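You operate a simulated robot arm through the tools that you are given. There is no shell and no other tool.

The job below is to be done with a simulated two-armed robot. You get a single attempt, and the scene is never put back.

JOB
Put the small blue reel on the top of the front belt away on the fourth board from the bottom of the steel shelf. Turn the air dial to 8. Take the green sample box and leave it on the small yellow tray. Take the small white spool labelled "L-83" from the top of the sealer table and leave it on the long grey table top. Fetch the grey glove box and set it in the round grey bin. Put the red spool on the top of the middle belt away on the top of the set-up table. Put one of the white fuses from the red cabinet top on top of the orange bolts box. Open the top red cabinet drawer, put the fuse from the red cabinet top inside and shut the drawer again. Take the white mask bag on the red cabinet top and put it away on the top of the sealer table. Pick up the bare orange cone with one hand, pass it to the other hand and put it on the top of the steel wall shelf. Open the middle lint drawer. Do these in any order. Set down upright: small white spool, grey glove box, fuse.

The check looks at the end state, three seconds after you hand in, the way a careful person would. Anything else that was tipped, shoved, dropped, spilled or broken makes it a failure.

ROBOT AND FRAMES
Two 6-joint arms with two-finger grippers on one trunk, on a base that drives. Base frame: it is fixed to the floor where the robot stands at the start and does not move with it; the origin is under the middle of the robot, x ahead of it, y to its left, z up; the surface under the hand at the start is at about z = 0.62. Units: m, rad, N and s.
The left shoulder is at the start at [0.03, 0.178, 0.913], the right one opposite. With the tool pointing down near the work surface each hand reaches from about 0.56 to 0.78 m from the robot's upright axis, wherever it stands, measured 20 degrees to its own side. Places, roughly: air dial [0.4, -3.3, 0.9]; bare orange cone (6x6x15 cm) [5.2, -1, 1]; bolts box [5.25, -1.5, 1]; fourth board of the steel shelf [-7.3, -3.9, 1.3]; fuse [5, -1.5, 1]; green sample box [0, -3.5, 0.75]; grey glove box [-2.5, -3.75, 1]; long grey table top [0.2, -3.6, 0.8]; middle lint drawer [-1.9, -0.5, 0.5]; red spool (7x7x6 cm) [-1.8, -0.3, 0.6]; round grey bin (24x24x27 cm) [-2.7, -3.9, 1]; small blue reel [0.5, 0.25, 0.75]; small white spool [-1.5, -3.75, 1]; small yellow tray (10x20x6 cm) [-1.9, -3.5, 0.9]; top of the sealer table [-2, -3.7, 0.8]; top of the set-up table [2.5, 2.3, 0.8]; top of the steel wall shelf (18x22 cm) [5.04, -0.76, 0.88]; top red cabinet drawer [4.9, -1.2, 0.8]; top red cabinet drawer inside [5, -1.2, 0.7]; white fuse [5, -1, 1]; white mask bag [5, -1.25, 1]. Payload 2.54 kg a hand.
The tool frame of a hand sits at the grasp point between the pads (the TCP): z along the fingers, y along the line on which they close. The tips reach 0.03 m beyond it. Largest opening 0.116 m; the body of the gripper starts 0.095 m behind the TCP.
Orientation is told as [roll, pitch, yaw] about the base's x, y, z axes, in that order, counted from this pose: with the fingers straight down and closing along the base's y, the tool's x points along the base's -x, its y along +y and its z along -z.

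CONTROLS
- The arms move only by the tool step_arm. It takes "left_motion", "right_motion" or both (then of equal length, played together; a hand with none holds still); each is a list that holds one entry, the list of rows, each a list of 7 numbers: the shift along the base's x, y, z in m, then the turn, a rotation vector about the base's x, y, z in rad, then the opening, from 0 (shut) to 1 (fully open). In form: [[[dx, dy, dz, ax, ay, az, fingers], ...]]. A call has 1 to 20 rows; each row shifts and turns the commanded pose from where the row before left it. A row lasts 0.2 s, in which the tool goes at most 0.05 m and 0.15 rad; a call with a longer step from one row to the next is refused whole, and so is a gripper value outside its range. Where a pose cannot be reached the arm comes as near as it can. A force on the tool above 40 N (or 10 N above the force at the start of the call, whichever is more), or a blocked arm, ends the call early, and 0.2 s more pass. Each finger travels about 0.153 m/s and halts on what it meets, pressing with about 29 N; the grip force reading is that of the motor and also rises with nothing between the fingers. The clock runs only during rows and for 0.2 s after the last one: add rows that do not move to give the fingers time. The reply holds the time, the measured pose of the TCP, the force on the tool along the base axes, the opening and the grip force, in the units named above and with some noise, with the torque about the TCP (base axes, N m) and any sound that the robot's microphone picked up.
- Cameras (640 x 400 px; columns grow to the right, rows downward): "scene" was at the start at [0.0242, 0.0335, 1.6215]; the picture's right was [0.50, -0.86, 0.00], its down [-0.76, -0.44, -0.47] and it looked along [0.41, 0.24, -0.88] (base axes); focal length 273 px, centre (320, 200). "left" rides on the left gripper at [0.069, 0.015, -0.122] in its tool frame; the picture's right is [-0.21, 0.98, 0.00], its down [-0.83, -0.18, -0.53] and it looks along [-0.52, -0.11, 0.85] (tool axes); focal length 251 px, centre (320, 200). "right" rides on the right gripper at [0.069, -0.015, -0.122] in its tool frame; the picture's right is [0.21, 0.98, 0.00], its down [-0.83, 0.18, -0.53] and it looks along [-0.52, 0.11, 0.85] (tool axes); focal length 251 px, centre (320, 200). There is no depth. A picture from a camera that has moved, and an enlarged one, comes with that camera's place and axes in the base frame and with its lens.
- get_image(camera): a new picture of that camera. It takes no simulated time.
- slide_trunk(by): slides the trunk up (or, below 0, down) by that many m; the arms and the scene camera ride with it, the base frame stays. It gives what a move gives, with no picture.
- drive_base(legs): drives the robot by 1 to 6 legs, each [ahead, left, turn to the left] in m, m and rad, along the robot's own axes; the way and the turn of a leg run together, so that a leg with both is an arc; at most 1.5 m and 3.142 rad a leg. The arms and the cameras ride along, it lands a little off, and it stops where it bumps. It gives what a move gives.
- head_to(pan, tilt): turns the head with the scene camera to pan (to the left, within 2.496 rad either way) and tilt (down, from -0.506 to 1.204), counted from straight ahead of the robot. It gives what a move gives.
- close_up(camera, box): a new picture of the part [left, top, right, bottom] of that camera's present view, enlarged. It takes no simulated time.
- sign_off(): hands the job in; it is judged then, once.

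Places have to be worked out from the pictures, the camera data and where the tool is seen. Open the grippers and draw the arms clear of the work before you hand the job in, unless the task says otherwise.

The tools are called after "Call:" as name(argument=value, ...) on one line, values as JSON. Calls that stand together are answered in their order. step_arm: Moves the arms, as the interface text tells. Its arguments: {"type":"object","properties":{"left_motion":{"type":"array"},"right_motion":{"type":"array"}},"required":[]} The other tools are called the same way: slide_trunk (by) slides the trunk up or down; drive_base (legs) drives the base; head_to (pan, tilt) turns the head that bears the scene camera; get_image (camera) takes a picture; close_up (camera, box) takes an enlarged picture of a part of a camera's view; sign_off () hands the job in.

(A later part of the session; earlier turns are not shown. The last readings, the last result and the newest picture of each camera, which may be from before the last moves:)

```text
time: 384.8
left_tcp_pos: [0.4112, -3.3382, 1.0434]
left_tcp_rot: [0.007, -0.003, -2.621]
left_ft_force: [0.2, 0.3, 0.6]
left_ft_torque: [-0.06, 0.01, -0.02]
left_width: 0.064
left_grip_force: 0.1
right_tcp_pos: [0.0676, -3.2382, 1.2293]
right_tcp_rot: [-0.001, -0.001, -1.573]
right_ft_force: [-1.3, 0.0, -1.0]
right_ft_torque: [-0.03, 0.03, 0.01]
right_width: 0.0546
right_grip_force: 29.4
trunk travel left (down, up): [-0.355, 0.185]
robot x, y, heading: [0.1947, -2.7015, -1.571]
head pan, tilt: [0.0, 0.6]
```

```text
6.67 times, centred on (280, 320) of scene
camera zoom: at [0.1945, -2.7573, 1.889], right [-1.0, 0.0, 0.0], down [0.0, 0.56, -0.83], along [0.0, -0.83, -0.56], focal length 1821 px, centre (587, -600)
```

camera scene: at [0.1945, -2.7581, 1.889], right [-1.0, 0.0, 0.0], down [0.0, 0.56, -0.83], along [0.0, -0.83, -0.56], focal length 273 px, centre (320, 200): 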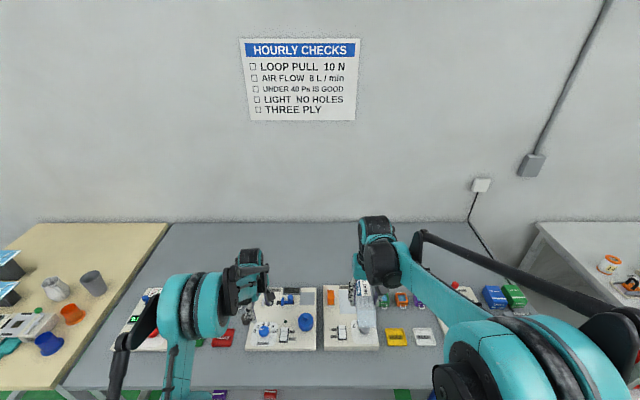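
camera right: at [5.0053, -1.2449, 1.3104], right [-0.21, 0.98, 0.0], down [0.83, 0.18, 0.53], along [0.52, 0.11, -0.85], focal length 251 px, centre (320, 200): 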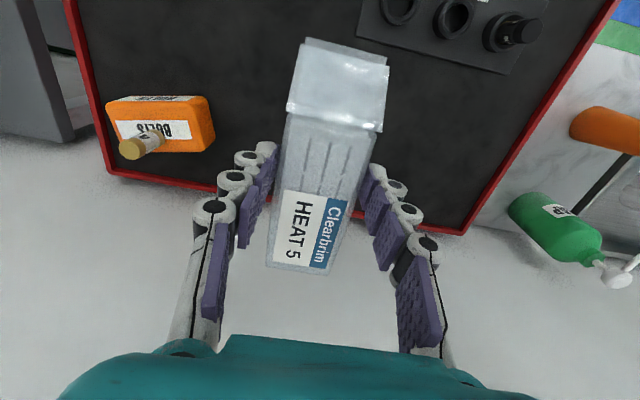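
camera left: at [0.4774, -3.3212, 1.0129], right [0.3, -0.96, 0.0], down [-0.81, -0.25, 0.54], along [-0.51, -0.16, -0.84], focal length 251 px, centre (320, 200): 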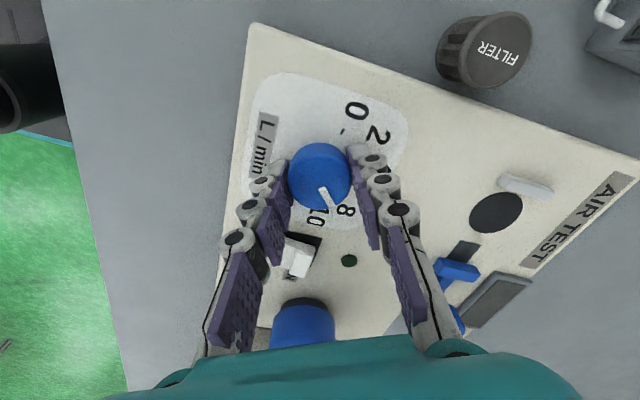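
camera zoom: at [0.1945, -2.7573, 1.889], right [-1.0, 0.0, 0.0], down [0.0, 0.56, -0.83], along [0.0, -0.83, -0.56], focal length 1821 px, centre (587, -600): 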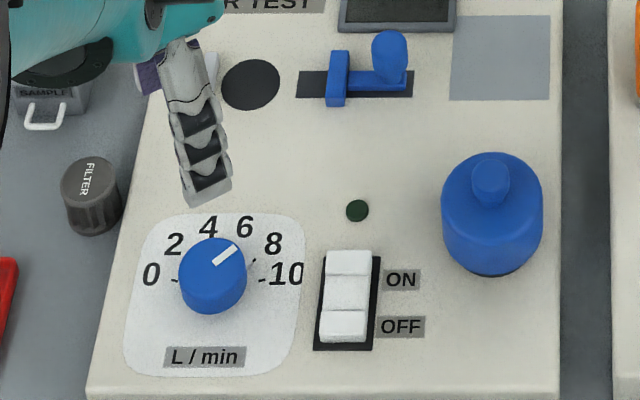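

The mark points at the 8 tick (I work out about 137°, i.e. 8.1), so the dial is set. I raise the left hand, turn it back and drive to the green sample box.

Call:
step_arm(left_motion=[[[0, 0, 0.03, 0, 0, 0.15, 0.7], [0, 0, 0.03, 0, 0, 0.15, 0.8], [0, 0, 0.03, 0, 0, 0.15, 0.9], [0, 0, 0.03, 0, 0, 0.15, 1], [0, 0, 0.03, 0, 0, 0.15, 1], [0, 0.03, 0.03, 0, 0, 0.15, 1], [0, 0.03, 0.02, 0, 0, 0.148, 1]]])

Call:
drive_base(legs=[[0, -0.48, 0]])

Call:
get_image(camera="left")

Call:
get_image(camera="scene")

```text
time: 386.4
left_tcp_pos: [0.413, -3.2802, 1.2424]
left_tcp_rot: [0.006, -0.003, -1.571]
left_ft_force: [-0.1, -0.1, 0.0]
left_ft_torque: [0.0, 0.0, -0.02]
left_width: 0.1159
left_grip_force: 0.0
right_tcp_pos: [0.0693, -3.2393, 1.229]
right_tcp_rot: [-0.001, -0.003, -1.575]
right_ft_force: [0.9, 0.5, 0.2]
right_ft_torque: [-0.01, 0.04, 0.0]
right_width: 0.0549
right_grip_force: 29.5
trunk travel left (down, up): [-0.355, 0.185]
robot x, y, heading: [0.1956, -2.7012, -1.573]
head pan, tilt: [0.0, 0.6]
```

```text
time: 389.2
left_tcp_pos: [-0.0666, -3.2805, 1.2417]
left_tcp_rot: [0.006, -0.005, -1.578]
left_ft_force: [-0.1, 0.5, 0.5]
left_ft_torque: [0.01, -0.01, -0.01]
left_width: 0.1158
left_grip_force: 0.1
right_tcp_pos: [-0.4107, -3.2378, 1.2275]
right_tcp_rot: [-0.002, 0.0, -1.579]
right_ft_force: [0.2, -0.6, 0.3]
right_ft_torque: [0.03, -0.03, -0.02]
right_width: 0.055
right_grip_force: 29.1
trunk travel left (down, up): [-0.355, 0.185]
robot x, y, heading: [-0.2809, -2.7003, -1.573]
head pan, tilt: [0.0, 0.6]
```

```text
taken
camera left: at [-0.0512, -3.213, 1.3629], right [0.97, -0.22, 0.01], down [-0.19, -0.82, 0.54], along [-0.11, -0.52, -0.84], focal length 251 px, centre (320, 200)
```

left: 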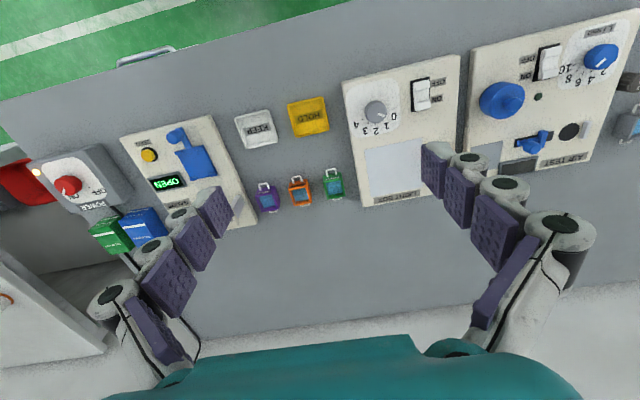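

```text
taken
camera scene: at [-0.2827, -2.7572, 1.8889], right [-1.0, 0.01, 0.0], down [0.0, 0.57, -0.82], along [0.0, -0.82, -0.57], focal length 273 px, centre (320, 200)
```

scene: 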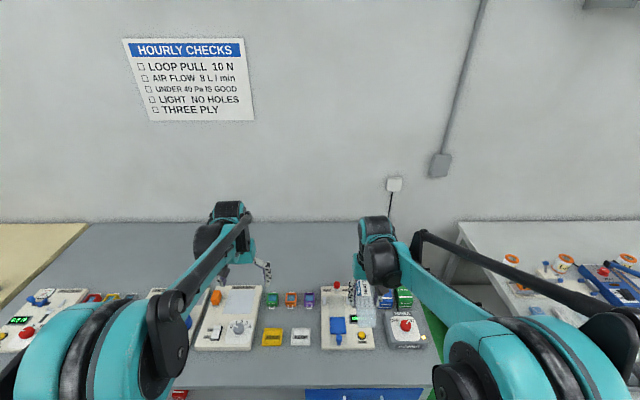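

Call:
close_up(camera="left", box=[240, 140, 400, 240])

Call:
close_up(camera="scene", box=[230, 270, 350, 345])

```text
4.00 times, centred on (320, 190) of left
camera zoom: at [-0.0512, -3.213, 1.3629], right [0.97, -0.22, 0.01], down [-0.19, -0.82, 0.54], along [-0.11, -0.52, -0.84], focal length 1006 px, centre (320, 240)
```

zoom: 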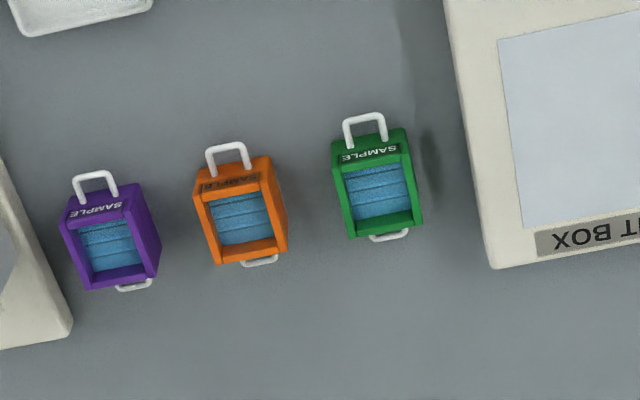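

```text
5.33 times, centred on (290, 308) of scene
camera zoom: at [-0.2827, -2.7572, 1.8889], right [-1.0, 0.01, 0.0], down [0.0, 0.57, -0.82], along [0.0, -0.82, -0.57], focal length 1457 px, centre (480, -373)
```

zoom: 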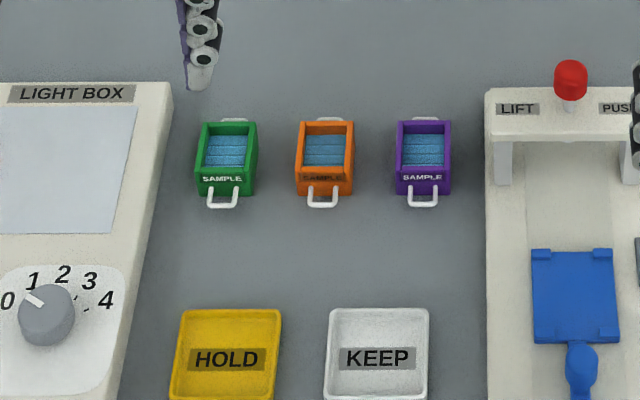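

The green box (about 4 × 5.5 cm) stands at (-0.079, -3.495), top near z ≈ 0.86, with its handles on the front and back sides, so I can grip it across x. I drive 11 cm nearer and position the left hand above it.

Call:
drive_base(legs=[[0.11, 0, 0.003]])

Call:
step_arm(left_motion=[[[-0.004, -0.03, -0.03, 0, 0, 0.008, 0.8], [-0.004, -0.035, -0.03, 0, 0, 0, 0.7], [-0.004, -0.035, -0.03, 0, 0, 0, 0.65], [0, 0, -0.04, 0, 0, 0, 0.65], [0, 0, -0.04, 0, 0, 0, 0.65], [0, 0, -0.04, 0, 0, 0, 0.65], [0, 0, -0.03, 0, 0, 0, 0.65], [0, 0, 0, 0, 0, 0, 0.65]]])

Call:
get_image(camera="left")

```text
time: 390.4
left_tcp_pos: [-0.0666, -3.3888, 1.2412]
left_tcp_rot: [0.006, -0.004, -1.576]
left_ft_force: [0.4, -0.7, -0.7]
left_ft_torque: [-0.02, -0.01, -0.04]
left_width: 0.1159
left_grip_force: 0.0
right_tcp_pos: [-0.4103, -3.3484, 1.2281]
right_tcp_rot: [-0.002, 0.001, -1.577]
right_ft_force: [0.2, -0.5, -0.5]
right_ft_torque: [0.0, 0.0, -0.01]
right_width: 0.0548
right_grip_force: 29.5
trunk travel left (down, up): [-0.355, 0.185]
robot x, y, heading: [-0.2796, -2.8076, -1.572]
head pan, tilt: [0.0, 0.6]
```

```text
time: 392.2
left_tcp_pos: [-0.0756, -3.4925, 1.0001]
left_tcp_rot: [0.005, -0.002, -1.567]
left_ft_force: [-0.3, -0.9, 0.3]
left_ft_torque: [-0.01, -0.01, 0.02]
left_width: 0.0756
left_grip_force: 0.1
right_tcp_pos: [-0.4101, -3.3474, 1.2284]
right_tcp_rot: [-0.004, 0.0, -1.576]
right_ft_force: [0.2, 0.7, -0.6]
right_ft_torque: [-0.02, 0.01, -0.05]
right_width: 0.0551
right_grip_force: 28.8
trunk travel left (down, up): [-0.355, 0.185]
robot x, y, heading: [-0.2792, -2.8149, -1.576]
head pan, tilt: [0.0, 0.6]
```

```text
taken
camera left: at [-0.0619, -3.4248, 1.1211], right [0.98, -0.21, 0.01], down [-0.18, -0.82, 0.54], along [-0.11, -0.52, -0.84], focal length 251 px, centre (320, 200)
```

left: 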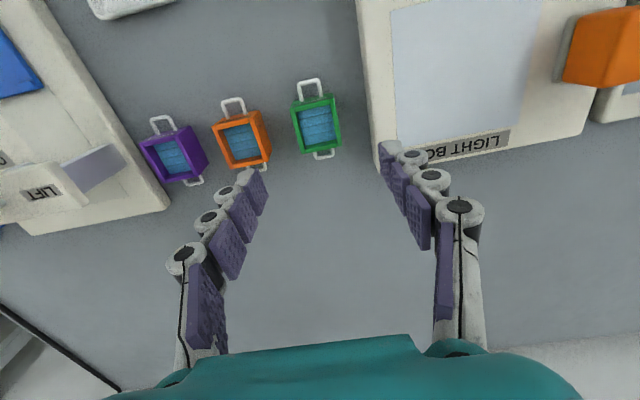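

The light-box panel edge and the orange box are close, so I use a narrow opening (5.3 cm) and check alignment just above the box.

Call:
step_arm(left_motion=[[[-0.0035, -0.003, -0.02, 0, 0, 0, 0.55], [0, 0, -0.03, 0, 0, 0, 0.46], [0, 0, -0.02, 0, 0, 0, 0.46], [0, 0, 0, 0, 0, 0, 0.46]]])

Call:
get_image(camera="left")

```text
time: 393.2
left_tcp_pos: [-0.0797, -3.4933, 0.9306]
left_tcp_rot: [0.006, -0.003, -1.567]
left_ft_force: [-0.8, 0.4, -0.3]
left_ft_torque: [0.0, -0.02, 0.03]
left_width: 0.0531
left_grip_force: 0.1
right_tcp_pos: [-0.4099, -3.3474, 1.2278]
right_tcp_rot: [-0.005, 0.0, -1.577]
right_ft_force: [-0.3, -0.2, -0.4]
right_ft_torque: [0.0, -0.02, -0.02]
right_width: 0.0547
right_grip_force: 28.6
trunk travel left (down, up): [-0.355, 0.185]
robot x, y, heading: [-0.284, -2.8122, -1.573]
head pan, tilt: [0.0, 0.6]
```

```text
taken
camera left: at [-0.0652, -3.426, 1.051], right [0.98, -0.21, 0.01], down [-0.18, -0.82, 0.54], along [-0.11, -0.52, -0.84], focal length 251 px, centre (320, 200)
```

left: 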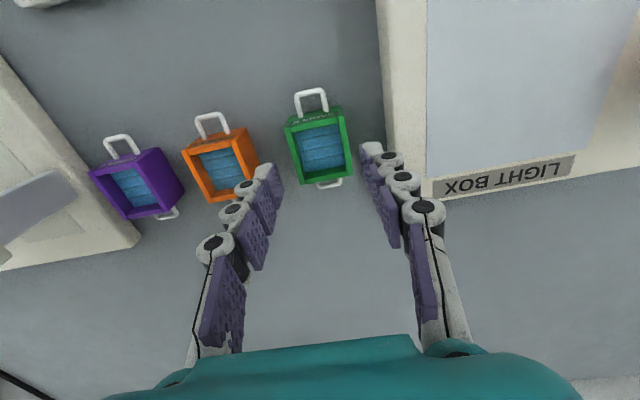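

Well centred; the box top is at z ≈ 0.859. I descend to z ≈ 0.866 and close.

Call:
step_arm(left_motion=[[[0, 0, -0.025, 0, 0, 0, 0.46], [0, 0, -0.025, 0, 0, 0, 0.46], [0, 0, -0.015, 0, 0, 0, 0.46], [0, 0, 0, 0, 0, 0, 0.35], [0, 0, 0, 0, 0, 0, 0.25], [0, 0, 0, 0, 0, 0, 0.25], [0, 0, 0, 0, 0, 0, 0.25]]])

Call:
get_image(camera="left")

```text
time: 394.3
left_tcp_pos: [-0.0834, -3.4918, 0.87]
left_tcp_rot: [0.001, -0.007, -1.571]
left_ft_force: [-6.9, 3.4, 20.9]
left_ft_torque: [0.22, 0.29, 0.04]
left_width: 0.043
left_grip_force: 29.7
right_tcp_pos: [-0.4098, -3.3439, 1.2293]
right_tcp_rot: [-0.003, -0.001, -1.577]
right_ft_force: [-0.2, 0.1, -1.0]
right_ft_torque: [-0.01, 0.01, 0.05]
right_width: 0.0549
right_grip_force: 28.6
trunk travel left (down, up): [-0.355, 0.185]
robot x, y, heading: [-0.2815, -2.8099, -1.575]
head pan, tilt: [0.0, 0.6]
stopped in row 5 (left hand): the force on the tool passed its limit at 44 N (the readings are from after the stop); the commanded pose is now the measured one
```

```text
taken
camera left: at [-0.0688, -3.424, 0.9904], right [0.98, -0.21, 0.0], down [-0.18, -0.82, 0.54], along [-0.11, -0.53, -0.84], focal length 251 px, centre (320, 200)
```

left: 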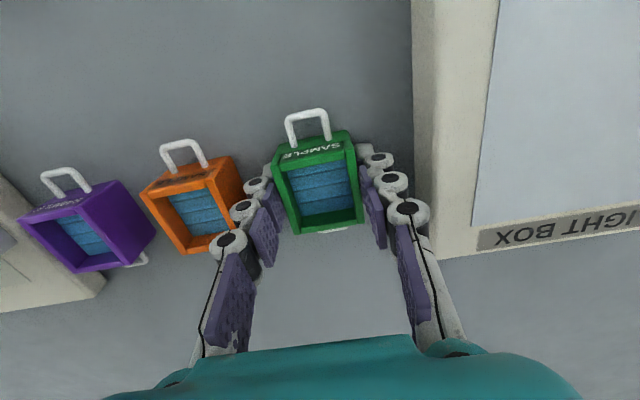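

The box is held (0.043 m); the tips just brushed the table. I lift it up and away.

Call:
step_arm(left_motion=[[[0, 0, 0.005, 0, 0, 0, 0.25], [0, 0, 0.02, 0, 0, 0, 0.25], [0, 0, 0.04, 0, 0, 0, 0.25], [0, 0, 0.04, 0, 0, 0, 0.25], [0, 0, 0.045, 0, 0, 0, 0.25], [0, 0, 0.045, 0, 0, 0, 0.25], [0, 0, 0.045, 0, 0, 0, 0.25], [0, 0, 0.045, 0, 0, 0, 0.25], [0, 0.03, 0.03, 0, 0, 0, 0.25]]])

Call:
get_image(camera="left")

```text
time: 396.3
left_tcp_pos: [-0.0818, -3.4595, 1.1843]
left_tcp_rot: [0.004, -0.008, -1.569]
left_ft_force: [0.7, 1.5, -0.3]
left_ft_torque: [-0.04, 0.0, -0.01]
left_width: 0.0427
left_grip_force: 28.8
right_tcp_pos: [-0.4095, -3.3454, 1.2294]
right_tcp_rot: [-0.004, -0.002, -1.576]
right_ft_force: [1.1, 0.0, -0.2]
right_ft_torque: [-0.04, 0.01, -0.02]
right_width: 0.0547
right_grip_force: 29.0
trunk travel left (down, up): [-0.355, 0.185]
robot x, y, heading: [-0.28, -2.8095, -1.572]
head pan, tilt: [0.0, 0.6]
```

```text
taken
camera left: at [-0.0682, -3.3924, 1.3053], right [0.98, -0.21, 0.01], down [-0.18, -0.82, 0.54], along [-0.11, -0.53, -0.84], focal length 251 px, centre (320, 200)
```

left: 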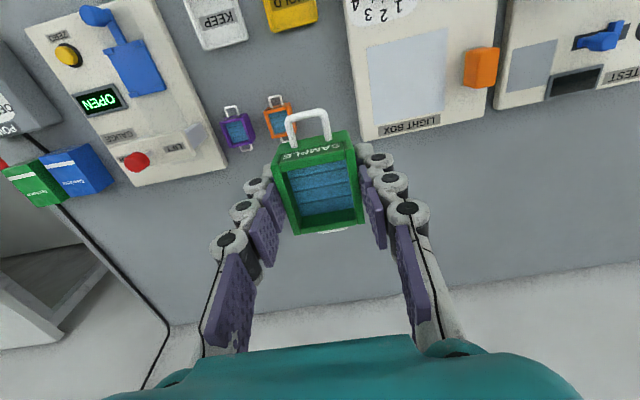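

The green box is held level. I back off and drive sideways to the sealer table.

Call:
drive_base(legs=[[-0.3, 0, 0], [0, -1.35, 0]])

Call:
head_to(pan=-0.1, tilt=0.55)

Call:
get_image(camera="scene")

```text
time: 404.6
left_tcp_pos: [-1.4318, -3.1375, 1.1816]
left_tcp_rot: [0.002, -0.004, -1.605]
left_ft_force: [0.5, -0.5, -0.5]
left_ft_torque: [0.02, -0.01, 0.01]
left_width: 0.0428
left_grip_force: 28.8
right_tcp_pos: [-1.7535, -3.0116, 1.2272]
right_tcp_rot: [-0.004, 0.0, -1.612]
right_ft_force: [-0.2, -0.4, 0.4]
right_ft_torque: [0.06, -0.01, -0.02]
right_width: 0.0548
right_grip_force: 29.2
trunk travel left (down, up): [-0.355, 0.185]
robot x, y, heading: [-1.6063, -2.4795, -1.609]
head pan, tilt: [0.0, 0.6]
```

```text
time: 405.3
left_tcp_pos: [-1.4304, -3.1384, 1.1837]
left_tcp_rot: [0.003, -0.004, -1.604]
left_ft_force: [0.0, -0.1, -0.4]
left_ft_torque: [0.02, -0.02, 0.02]
left_width: 0.0429
left_grip_force: 28.9
right_tcp_pos: [-1.754, -3.0119, 1.227]
right_tcp_rot: [-0.002, 0.0, -1.614]
right_ft_force: [0.1, 0.7, -1.0]
right_ft_torque: [-0.01, 0.03, 0.0]
right_width: 0.0548
right_grip_force: 28.4
trunk travel left (down, up): [-0.355, 0.185]
robot x, y, heading: [-1.6058, -2.4778, -1.609]
head pan, tilt: [-0.099, 0.55]
```

```text
taken
camera scene: at [-1.6183, -2.5372, 1.8934], right [-0.99, 0.14, 0.0], down [0.07, 0.52, -0.85], along [-0.12, -0.84, -0.52], focal length 273 px, centre (320, 200)
```

scene: 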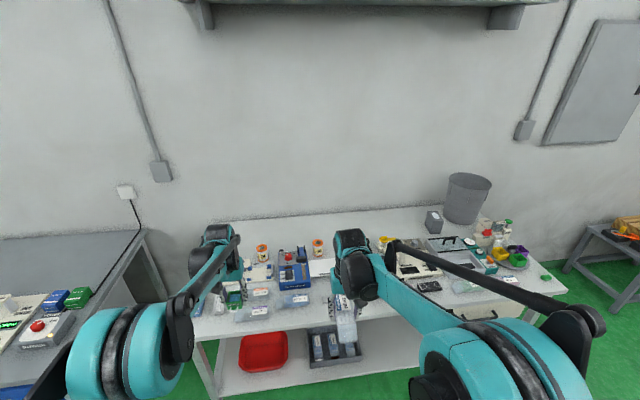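

I have a good overview of the sealer table. I zoom in on its parts.

Call:
close_up(camera="scene", box=[200, 220, 360, 320])

Call:
close_up(camera="scene", box=[360, 220, 520, 320])

Call:
close_up(camera="scene", box=[420, 160, 580, 260])

```text
4.00 times, centred on (280, 270) of scene
camera zoom: at [-1.6183, -2.5372, 1.8934], right [-0.99, 0.14, 0.0], down [0.07, 0.52, -0.85], along [-0.12, -0.84, -0.52], focal length 1093 px, centre (480, -80)
```

zoom: 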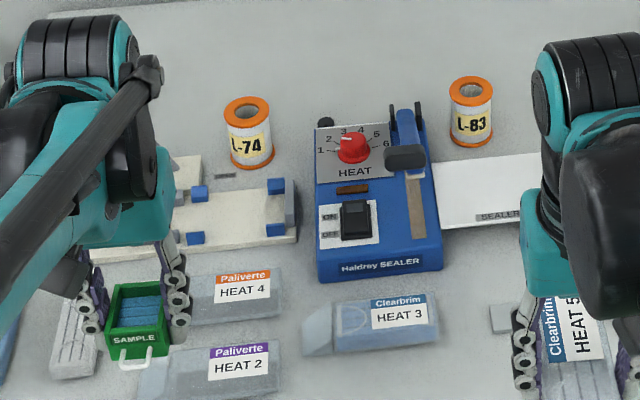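

```text
4.00 times, centred on (440, 270) of scene
camera zoom: at [-1.6183, -2.5372, 1.8934], right [-0.99, 0.14, 0.0], down [0.07, 0.52, -0.85], along [-0.12, -0.84, -0.52], focal length 1093 px, centre (-160, -80)
```

zoom: 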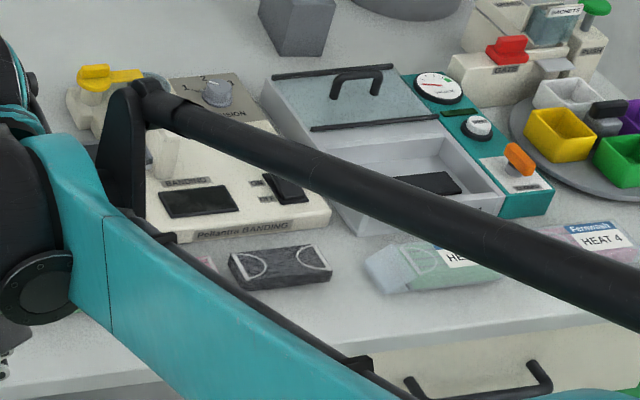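

```text
4.00 times, centred on (500, 210) of scene
camera zoom: at [-1.6183, -2.5372, 1.8934], right [-0.99, 0.14, 0.0], down [0.07, 0.52, -0.85], along [-0.12, -0.84, -0.52], focal length 1093 px, centre (-400, 160)
```

zoom: 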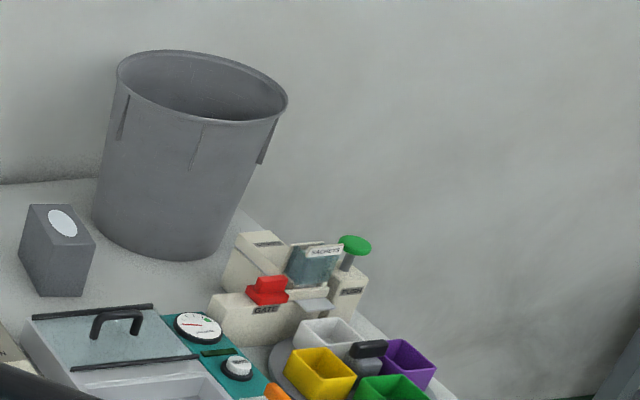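

The L-83 spool, the grey glove box (with the white oval) and the bin are visible; the small yellow tray must be hidden behind my right arm. I shift right to get another view.

Call:
drive_base(legs=[[0, -0.55, 0.038]])

Call:
head_to(pan=0.25, tilt=0.6)

Call:
get_image(camera="scene")

Call:
close_up(camera="scene", box=[200, 220, 400, 345])

```text
time: 408.4
left_tcp_pos: [-1.9484, -3.1201, 1.1829]
left_tcp_rot: [0.004, -0.002, -1.576]
left_ft_force: [0.3, 0.5, -0.9]
left_ft_torque: [-0.02, 0.0, 0.01]
left_width: 0.0429
left_grip_force: 29.5
right_tcp_pos: [-2.2758, -3.0031, 1.2284]
right_tcp_rot: [-0.001, 0.0, -1.582]
right_ft_force: [-0.4, -0.3, -1.3]
right_ft_torque: [0.03, -0.02, 0.03]
right_width: 0.0547
right_grip_force: 28.8
trunk travel left (down, up): [-0.355, 0.185]
robot x, y, heading: [-2.1415, -2.4671, -1.579]
head pan, tilt: [-0.099, 0.55]
```

```text
time: 409.3
left_tcp_pos: [-1.9479, -3.1194, 1.1831]
left_tcp_rot: [0.003, -0.005, -1.573]
left_ft_force: [-0.3, -0.5, -0.9]
left_ft_torque: [-0.05, -0.01, 0.02]
left_width: 0.0429
left_grip_force: 28.8
right_tcp_pos: [-2.2747, -3.0034, 1.228]
right_tcp_rot: [-0.003, -0.001, -1.581]
right_ft_force: [0.4, 0.4, -0.1]
right_ft_torque: [0.02, 0.02, -0.03]
right_width: 0.0546
right_grip_force: 28.6
trunk travel left (down, up): [-0.355, 0.185]
robot x, y, heading: [-2.1459, -2.4634, -1.581]
head pan, tilt: [0.25, 0.6]
```

```text
taken
camera scene: at [-2.1241, -2.5211, 1.8889], right [-0.97, -0.24, 0.0], down [-0.14, 0.55, -0.82], along [0.2, -0.8, -0.57], focal length 273 px, centre (320, 200)
```

scene: 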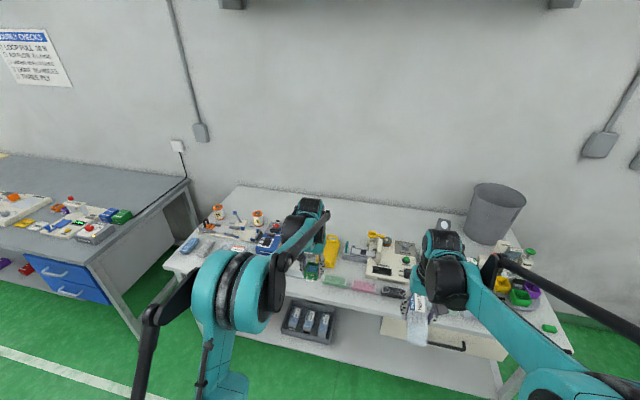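

```text
3.20 times, centred on (300, 282) of scene
camera zoom: at [-2.1241, -2.5211, 1.8889], right [-0.97, -0.24, 0.0], down [-0.14, 0.55, -0.82], along [0.2, -0.8, -0.57], focal length 874 px, centre (384, -64)
```

zoom: 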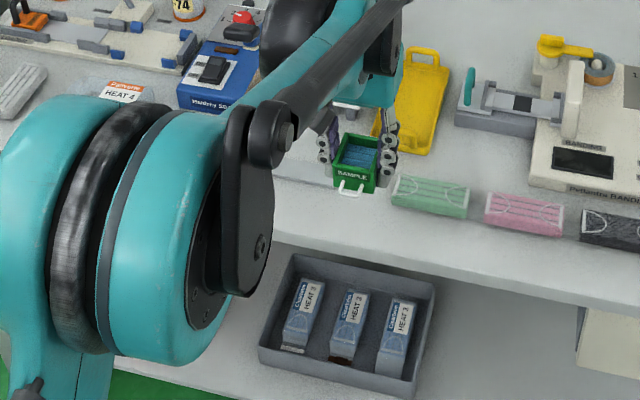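

The yellow tray lies at about (-1.92, -3.54), its long side along y. I drive up to the table and turn the left hand by 90° so that fingers and box fit along the tray's length.

Call:
drive_base(legs=[[0.36, 0, 0.01]])

Call:
step_arm(left_motion=[[[0, 0, 0, 0, 0, 0.1428, 0.25], [0, 0, 0, 0, 0, 0.1428, 0.25], [0, 0, 0, 0, 0, 0.1428, 0.25], [0, 0, 0, 0, 0, 0.1428, 0.25], [0, 0, 0, 0, 0, 0.1428, 0.25], [0, 0, 0, 0, 0, 0.1428, 0.25], [0, 0, 0, 0, 0, 0.1428, 0.25], [0, 0, 0, 0, 0, 0.1428, 0.25], [0, 0, 0, 0, 0, 0.1428, 0.25], [0, 0, 0, 0, 0, 0.1428, 0.25], [0, 0, 0, 0, 0, 0.1428, 0.25]]])

Call:
get_image(camera="left")

Call:
get_image(camera="right")

Call:
get_image(camera="scene")

```text
time: 411.6
left_tcp_pos: [-1.9451, -3.4811, 1.1811]
left_tcp_rot: [0.003, -0.004, -1.565]
left_ft_force: [0.7, 0.3, -0.7]
left_ft_torque: [0.01, -0.01, -0.04]
left_width: 0.0429
left_grip_force: 29.4
right_tcp_pos: [-2.2733, -3.3663, 1.2281]
right_tcp_rot: [-0.004, 0.0, -1.574]
right_ft_force: [0.3, -0.4, -0.3]
right_ft_torque: [0.02, 0.0, 0.03]
right_width: 0.0546
right_grip_force: 28.7
trunk travel left (down, up): [-0.355, 0.185]
robot x, y, heading: [-2.1431, -2.8272, -1.57]
head pan, tilt: [0.25, 0.6]
```

```text
time: 414.0
left_tcp_pos: [-1.9451, -3.4807, 1.1815]
left_tcp_rot: [0.004, -0.006, 0.006]
left_ft_force: [0.5, 1.0, -0.9]
left_ft_torque: [-0.02, 0.04, 0.0]
left_width: 0.0427
left_grip_force: 29.0
right_tcp_pos: [-2.2722, -3.367, 1.2268]
right_tcp_rot: [-0.003, 0.001, -1.573]
right_ft_force: [0.3, 0.7, 0.0]
right_ft_torque: [-0.01, 0.01, -0.02]
right_width: 0.0549
right_grip_force: 29.0
trunk travel left (down, up): [-0.355, 0.185]
robot x, y, heading: [-2.1462, -2.8276, -1.57]
head pan, tilt: [0.25, 0.6]
```

```text
taken
camera left: at [-2.0146, -3.4681, 1.3034], right [0.21, 0.98, 0.0], down [0.82, -0.18, 0.54], along [0.53, -0.11, -0.84], focal length 251 px, centre (320, 200)
```

left: 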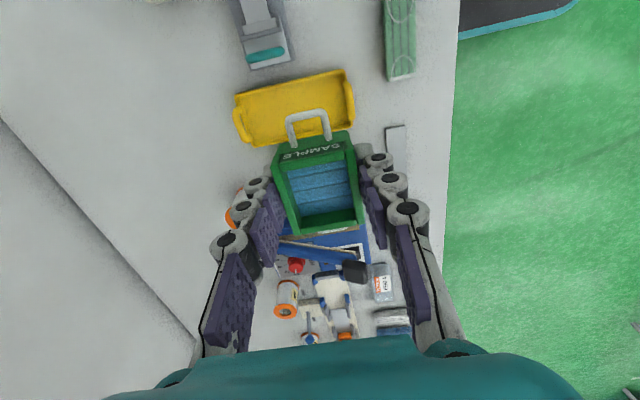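

```text
taken
camera right: at [-2.2873, -3.2975, 1.3497], right [0.98, 0.21, 0.0], down [0.18, -0.83, 0.53], along [0.11, -0.52, -0.85], focal length 251 px, centre (320, 200)
```

right: 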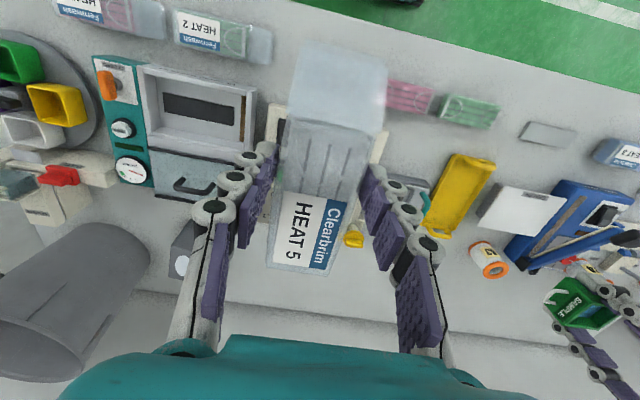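

```text
taken
camera scene: at [-2.1255, -2.8831, 1.8889], right [-0.97, -0.25, 0.0], down [-0.14, 0.55, -0.82], along [0.2, -0.8, -0.57], focal length 273 px, centre (320, 200)
```

scene: 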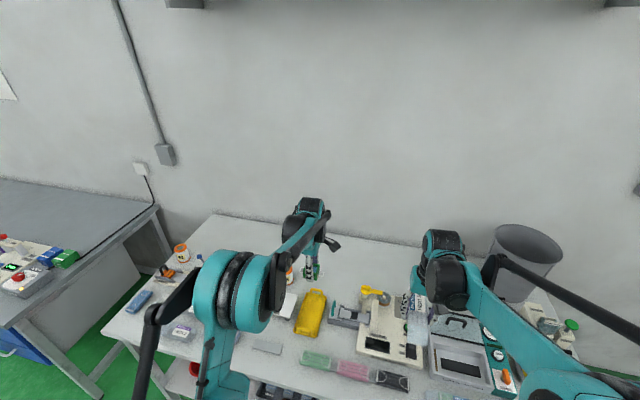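

The tray's long side is along y, centre about (-1.928, -3.527), rim near z ≈ 0.84. I move the box over it and lower to just above.

Call:
step_arm(left_motion=[[[0.0085, -0.023, -0.03, 0, 0, 0, 0.25], [0.0085, -0.023, -0.03, 0, 0, 0, 0.25], [0, 0, -0.04, 0, 0, 0, 0.25], [0, 0, -0.04, 0, 0, 0, 0.25], [0, 0, -0.04, 0, 0, 0, 0.25], [0, 0, -0.04, 0, 0, 0, 0.25], [0, 0, 0, 0, 0, 0, 0.25]]])

Call:
get_image(camera="left")

Call:
close_up(camera="scene", box=[240, 260, 380, 348])

```text
time: 415.6
left_tcp_pos: [-1.9272, -3.5251, 0.9622]
left_tcp_rot: [0.004, -0.005, 0.004]
left_ft_force: [0.4, 0.6, -1.0]
left_ft_torque: [-0.04, 0.02, 0.02]
left_width: 0.0431
left_grip_force: 29.3
right_tcp_pos: [-2.2722, -3.3651, 1.2283]
right_tcp_rot: [-0.005, 0.002, -1.574]
right_ft_force: [0.1, -0.3, 0.2]
right_ft_torque: [-0.01, -0.04, 0.0]
right_width: 0.0549
right_grip_force: 29.1
trunk travel left (down, up): [-0.355, 0.185]
robot x, y, heading: [-2.1466, -2.8288, -1.571]
head pan, tilt: [0.25, 0.6]
```

```text
taken
camera left: at [-1.9972, -3.5121, 1.0822], right [0.21, 0.98, 0.0], down [0.82, -0.18, 0.54], along [0.53, -0.11, -0.84], focal length 251 px, centre (320, 200)
```

left: 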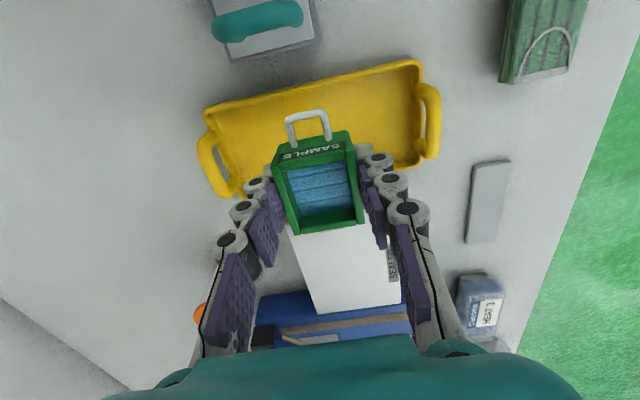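

```text
4.55 times, centred on (310, 304) of scene
camera zoom: at [-2.1257, -2.8823, 1.889], right [-0.97, -0.25, 0.0], down [-0.14, 0.55, -0.83], along [0.2, -0.8, -0.56], focal length 1242 px, centre (366, -273)
```

zoom: 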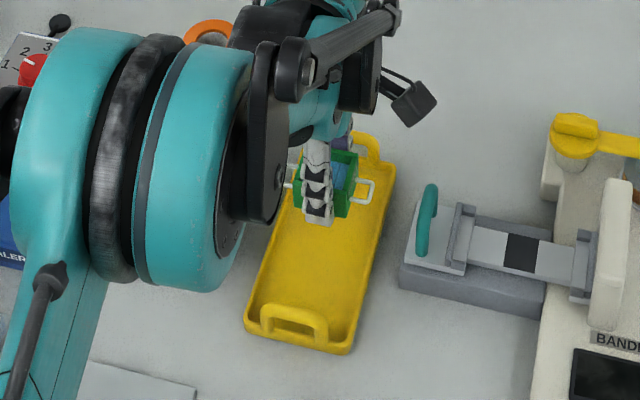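

The box is centred over the tray. I lower it further, then slowly to contact.

Call:
step_arm(left_motion=[[[-0.002, 0, -0.03, 0, 0, 0, 0.25], [0, 0, -0.03, 0, 0, 0, 0.25], [0, 0, -0.015, 0, 0, 0, 0.25], [0, 0, 0, 0, 0, 0, 0.25]]])

Call:
get_image(camera="left")

```text
time: 416.6
left_tcp_pos: [-1.9288, -3.5269, 0.8861]
left_tcp_rot: [0.003, -0.006, 0.003]
left_ft_force: [0.0, 0.5, -1.2]
left_ft_torque: [-0.02, 0.0, 0.0]
left_width: 0.0428
left_grip_force: 28.7
right_tcp_pos: [-2.2727, -3.3661, 1.2282]
right_tcp_rot: [-0.004, 0.002, -1.573]
right_ft_force: [1.2, 0.0, -0.6]
right_ft_torque: [0.01, -0.01, 0.01]
right_width: 0.0546
right_grip_force: 28.4
trunk travel left (down, up): [-0.355, 0.185]
robot x, y, heading: [-2.1415, -2.8266, -1.574]
head pan, tilt: [0.25, 0.6]
```

```text
taken
camera left: at [-1.9992, -3.5142, 1.007], right [0.21, 0.98, 0.0], down [0.82, -0.18, 0.54], along [0.53, -0.11, -0.84], focal length 251 px, centre (320, 200)
```

left: 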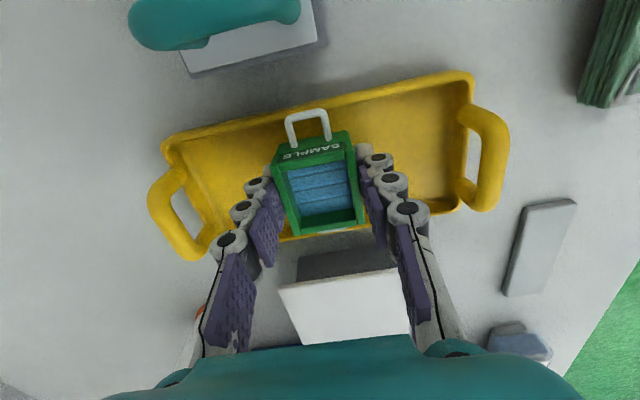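

Call:
step_arm(left_motion=[[[0, 0, -0.008, 0, 0, 0, 0.25], [0, 0, -0.007, 0, 0, 0, 0.25], [0, 0, -0.005, 0, 0, 0, 0.25], [0, 0, 0, 0, 0, 0, 0.25]]])

Call:
get_image(camera="left")

```text
time: 417.4
left_tcp_pos: [-1.9313, -3.526, 0.8727]
left_tcp_rot: [0.003, -0.004, 0.004]
left_ft_force: [-0.6, 5.3, 22.0]
left_ft_torque: [0.08, 0.18, 0.05]
left_width: 0.043
left_grip_force: 29.0
right_tcp_pos: [-2.274, -3.3639, 1.2277]
right_tcp_rot: [-0.003, -0.002, -1.572]
right_ft_force: [1.4, 0.2, -0.2]
right_ft_torque: [0.04, 0.01, 0.01]
right_width: 0.0547
right_grip_force: 28.6
trunk travel left (down, up): [-0.355, 0.185]
robot x, y, heading: [-2.146, -2.8289, -1.574]
head pan, tilt: [0.25, 0.6]
stopped in row 3 (left hand): the force on the tool passed its limit at 47 N (the readings are from after the stop); the commanded pose is now the measured one
```

```text
taken
camera left: at [-2.0002, -3.5127, 0.9943], right [0.21, 0.98, 0.0], down [0.82, -0.18, 0.54], along [0.53, -0.11, -0.84], focal length 251 px, centre (320, 200)
```

left: 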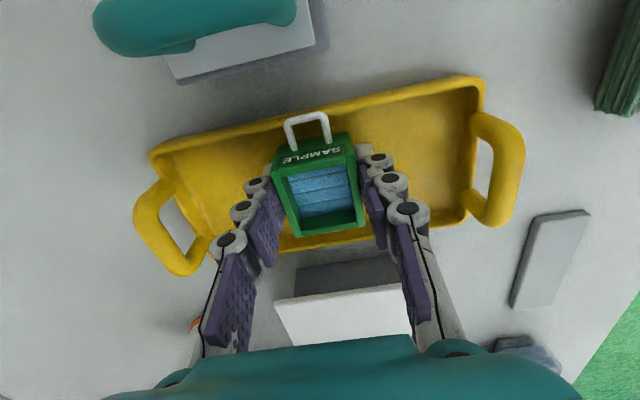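

Contact with the tray floor. I ease off, open the fingers and lift out.

Call:
step_arm(left_motion=[[[0, 0, 0.003, 0, 0, 0, 0.25], [0, 0, 0, 0, 0, 0, 0.4], [0, 0, 0, 0, 0, 0, 0.55], [0, 0, 0, 0, 0, 0, 0.6], [0, 0, 0.02, 0, 0, 0, 0.6], [0, 0, 0.035, 0, 0, 0, 0.6], [0, 0, 0.045, 0, 0, 0, 0.6], [0, 0, 0.045, 0, 0, 0, 0.6], [0, 0, 0.045, 0, 0, 0, 0.6], [0, 0, 0.045, 0, 0, 0, 0.6], [0, 0, 0.045, 0, 0, 0, 0.6]]])

Call:
get_image(camera="left")

Call:
get_image(camera="scene")

```text
time: 419.8
left_tcp_pos: [-1.9296, -3.528, 1.153]
left_tcp_rot: [0.0, -0.006, 0.005]
left_ft_force: [-0.2, 0.1, 0.6]
left_ft_torque: [-0.01, -0.03, -0.02]
left_width: 0.0695
left_grip_force: 0.1
right_tcp_pos: [-2.272, -3.366, 1.2277]
right_tcp_rot: [-0.002, -0.002, -1.573]
right_ft_force: [-0.8, 0.7, -0.7]
right_ft_torque: [-0.04, -0.04, 0.0]
right_width: 0.0548
right_grip_force: 29.3
trunk travel left (down, up): [-0.355, 0.185]
robot x, y, heading: [-2.1456, -2.8305, -1.57]
head pan, tilt: [0.25, 0.6]
```

```text
taken
camera left: at [-1.999, -3.5151, 1.2741], right [0.21, 0.98, 0.0], down [0.82, -0.18, 0.54], along [0.53, -0.11, -0.84], focal length 251 px, centre (320, 200)
```

left: 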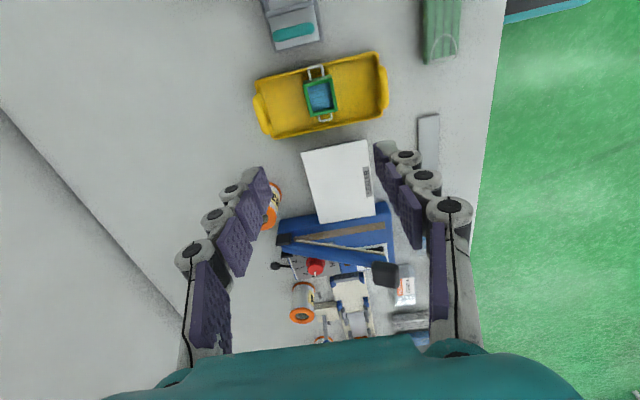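

```text
taken
camera scene: at [-2.1259, -2.8817, 1.889], right [-0.97, -0.25, 0.0], down [-0.14, 0.55, -0.83], along [0.2, -0.8, -0.56], focal length 273 px, centre (320, 200)
```

scene: 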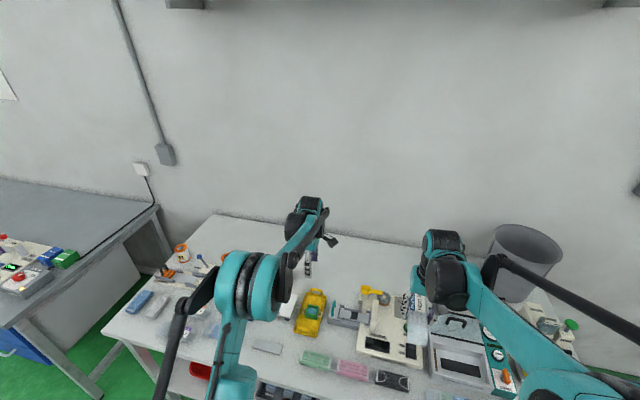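

The green box sits in the yellow tray. Now I look for a free place on the sealer table for the mask bag in my right hand.

Call:
close_up(camera="scene", box=[100, 210, 360, 372])

Call:
head_to(pan=-0.35, tilt=0.75)

Call:
get_image(camera="scene")

```text
2.46 times, centred on (230, 291) of scene
camera zoom: at [-2.1259, -2.8817, 1.889], right [-0.97, -0.25, 0.0], down [-0.14, 0.55, -0.83], along [0.2, -0.8, -0.56], focal length 672 px, centre (542, -24)
```

zoom: 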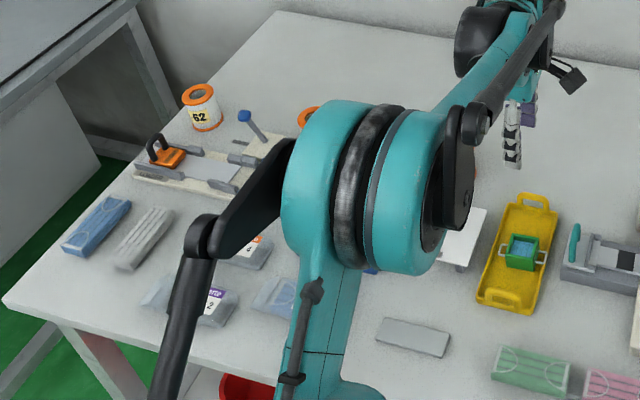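

```text
time: 420.8
left_tcp_pos: [-1.9284, -3.5284, 1.1522]
left_tcp_rot: [0.002, -0.005, 0.004]
left_ft_force: [0.0, -0.4, -0.3]
left_ft_torque: [-0.01, 0.01, 0.01]
left_width: 0.0696
left_grip_force: 0.1
right_tcp_pos: [-2.2739, -3.3668, 1.229]
right_tcp_rot: [-0.004, 0.001, -1.572]
right_ft_force: [0.5, -0.3, 0.2]
right_ft_torque: [0.04, -0.01, 0.01]
right_width: 0.0548
right_grip_force: 28.7
trunk travel left (down, up): [-0.355, 0.185]
robot x, y, heading: [-2.1468, -2.8278, -1.574]
head pan, tilt: [-0.351, 0.75]
```

```text
taken
camera scene: at [-2.1758, -2.8751, 1.8761], right [-0.94, 0.34, 0.0], down [0.23, 0.64, -0.73], along [-0.25, -0.69, -0.68], focal length 273 px, centre (320, 200)
```

scene: 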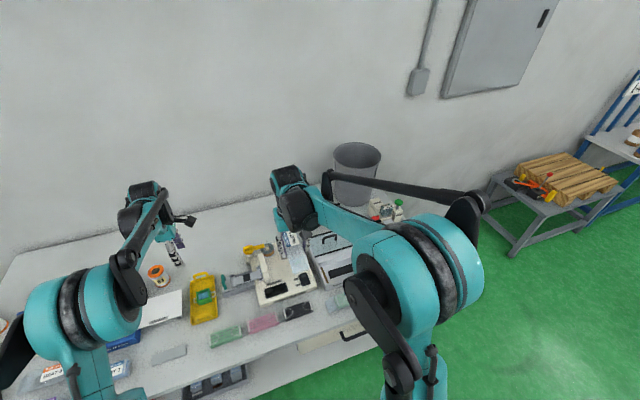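

Free table space lies behind the tray: around (-2.02, -3.70). I line up the base so that the right arm can reach it with the tool vertical.

Call:
drive_base(legs=[[0, 0.3, 0], [0.12, 0, 0.003]])

Call:
get_image(camera="right")

Call:
head_to(pan=-0.1, tilt=0.8)

Call:
get_image(camera="scene")

```text
time: 423.6
left_tcp_pos: [-1.6277, -3.6462, 1.1508]
left_tcp_rot: [0.001, -0.005, 0.012]
left_ft_force: [-0.1, -0.6, -1.6]
left_ft_torque: [0.02, -0.03, 0.02]
left_width: 0.0694
left_grip_force: 0.1
right_tcp_pos: [-1.9711, -3.4874, 1.2274]
right_tcp_rot: [-0.002, -0.001, -1.566]
right_ft_force: [0.3, 0.5, 0.2]
right_ft_torque: [0.03, -0.02, 0.02]
right_width: 0.0545
right_grip_force: 28.6
trunk travel left (down, up): [-0.355, 0.185]
robot x, y, heading: [-1.8492, -2.9426, -1.567]
head pan, tilt: [-0.351, 0.75]
```

```text
taken
camera right: at [-1.9874, -3.4177, 1.3497], right [0.98, 0.22, 0.0], down [0.19, -0.82, 0.53], along [0.12, -0.52, -0.85], focal length 251 px, centre (320, 200)
```

right: 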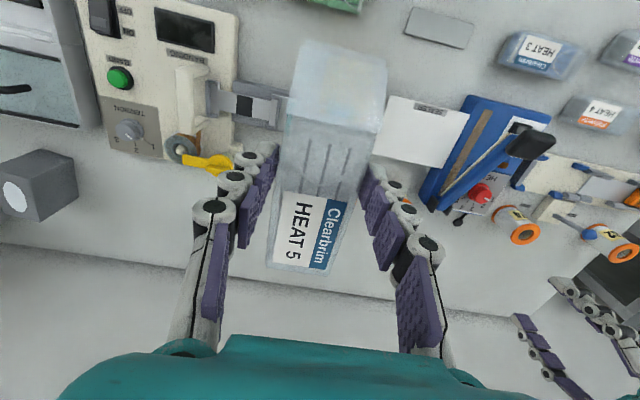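

```text
time: 424.4
left_tcp_pos: [-1.6281, -3.6475, 1.1512]
left_tcp_rot: [0.002, -0.004, 0.011]
left_ft_force: [-1.0, 0.7, -0.5]
left_ft_torque: [0.0, -0.02, 0.0]
left_width: 0.0694
left_grip_force: 0.1
right_tcp_pos: [-1.9731, -3.4863, 1.2273]
right_tcp_rot: [-0.004, -0.001, -1.566]
right_ft_force: [0.4, -1.1, -0.5]
right_ft_torque: [0.02, -0.02, 0.01]
right_width: 0.0547
right_grip_force: 28.9
trunk travel left (down, up): [-0.355, 0.185]
robot x, y, heading: [-1.8486, -2.9477, -1.561]
head pan, tilt: [-0.099, 0.799]
```

```text
taken
camera scene: at [-1.8581, -2.997, 1.8721], right [-1.0, 0.09, 0.0], down [0.07, 0.71, -0.7], along [-0.07, -0.69, -0.72], focal length 273 px, centre (320, 200)
```

scene: 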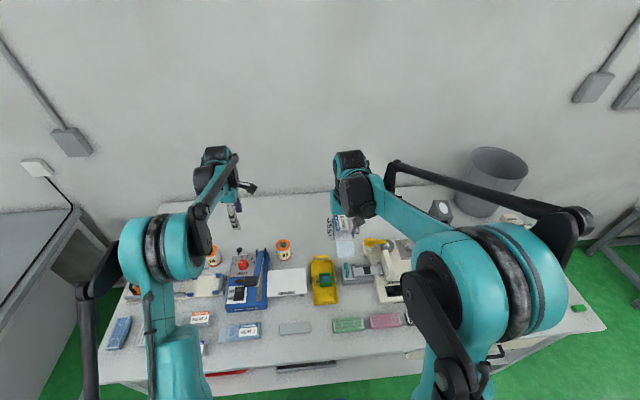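

The space behind the tray is clear. I move the bag over (-2.005, -3.712).

Call:
step_arm(right_motion=[[[-0.0053, -0.0377, -0.005, 0, 0, 0, 0.3], [-0.0053, -0.0377, -0.01, 0, 0, 0, 0.3], [-0.0053, -0.0377, -0.02, 0, 0, 0, 0.3], [-0.0053, -0.0377, -0.03, 0, 0, 0, 0.3], [-0.0053, -0.0377, -0.03, 0, 0, 0, 0.3], [-0.0053, -0.0377, -0.03, 0, 0, 0, 0.3], [0, 0, 0, 0, 0, 0, 0.3]]])

Call:
get_image(camera="right")

Call:
close_up(camera="scene", box=[260, 200, 420, 300])

```text
time: 426.0
left_tcp_pos: [-1.6266, -3.6461, 1.1527]
left_tcp_rot: [0.0, -0.005, 0.012]
left_ft_force: [-0.1, -0.3, 0.0]
left_ft_torque: [-0.05, 0.03, 0.01]
left_width: 0.0694
left_grip_force: 0.1
right_tcp_pos: [-2.0046, -3.7093, 1.1064]
right_tcp_rot: [-0.002, -0.002, -1.565]
right_ft_force: [0.5, 0.6, 0.1]
right_ft_torque: [-0.04, 0.01, -0.02]
right_width: 0.0548
right_grip_force: 29.2
trunk travel left (down, up): [-0.355, 0.185]
robot x, y, heading: [-1.8453, -2.9498, -1.56]
head pan, tilt: [-0.099, 0.799]
```

```text
taken
camera right: at [-2.0198, -3.6401, 1.2276], right [0.98, 0.22, 0.0], down [0.19, -0.82, 0.53], along [0.11, -0.52, -0.85], focal length 251 px, centre (320, 200)
```

right: 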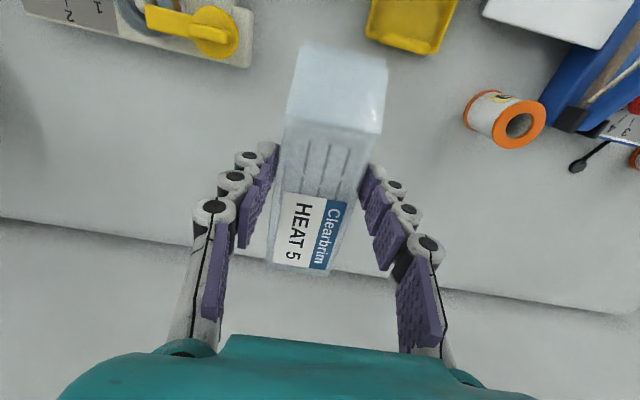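

```text
4.00 times, centred on (340, 250) of scene
camera zoom: at [-1.8578, -2.9949, 1.8722], right [-1.0, 0.09, 0.0], down [0.07, 0.71, -0.7], along [-0.06, -0.69, -0.72], focal length 1093 px, centre (240, 0)
```

zoom: 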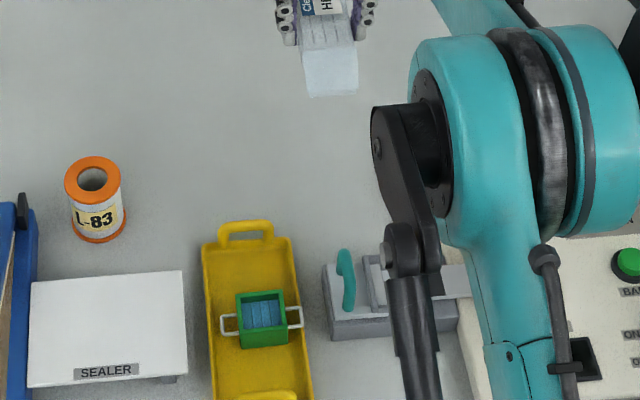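

The bag is over free table. I lower it to the surface.

Call:
step_arm(right_motion=[[[0, 0, -0.04, 0, 0, 0, 0.3], [0, 0, -0.04, 0, 0, 0, 0.3], [0, 0, -0.04, 0, 0, 0, 0.3], [0, 0, -0.04, 0, 0, 0, 0.3], [0, 0, -0.03, 0, 0, 0, 0.3], [0, 0, 0, 0, 0, 0, 0.3]]])

Call:
get_image(camera="right")

```text
time: 427.4
left_tcp_pos: [-1.6262, -3.6458, 1.1515]
left_tcp_rot: [0.002, -0.006, 0.013]
left_ft_force: [-0.8, 0.2, 0.4]
left_ft_torque: [0.01, -0.01, 0.01]
left_width: 0.0693
left_grip_force: 0.1
right_tcp_pos: [-2.0045, -3.7026, 0.9189]
right_tcp_rot: [-0.003, -0.001, -1.566]
right_ft_force: [-0.3, -0.1, -0.5]
right_ft_torque: [0.01, -0.02, -0.03]
right_width: 0.0547
right_grip_force: 29.4
right hand out of reach, approached as far as the arm can: row 5
trunk travel left (down, up): [-0.355, 0.185]
robot x, y, heading: [-1.8498, -2.9478, -1.561]
head pan, tilt: [-0.099, 0.799]
```

```text
taken
camera right: at [-2.0198, -3.6334, 1.0414], right [0.98, 0.22, 0.0], down [0.19, -0.82, 0.53], along [0.11, -0.52, -0.85], focal length 251 px, centre (320, 200)
```

right: 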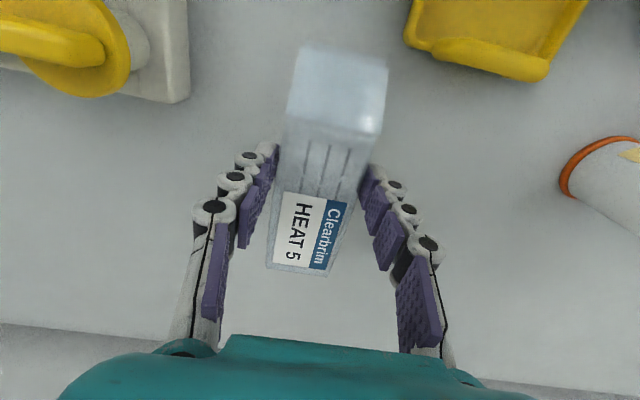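

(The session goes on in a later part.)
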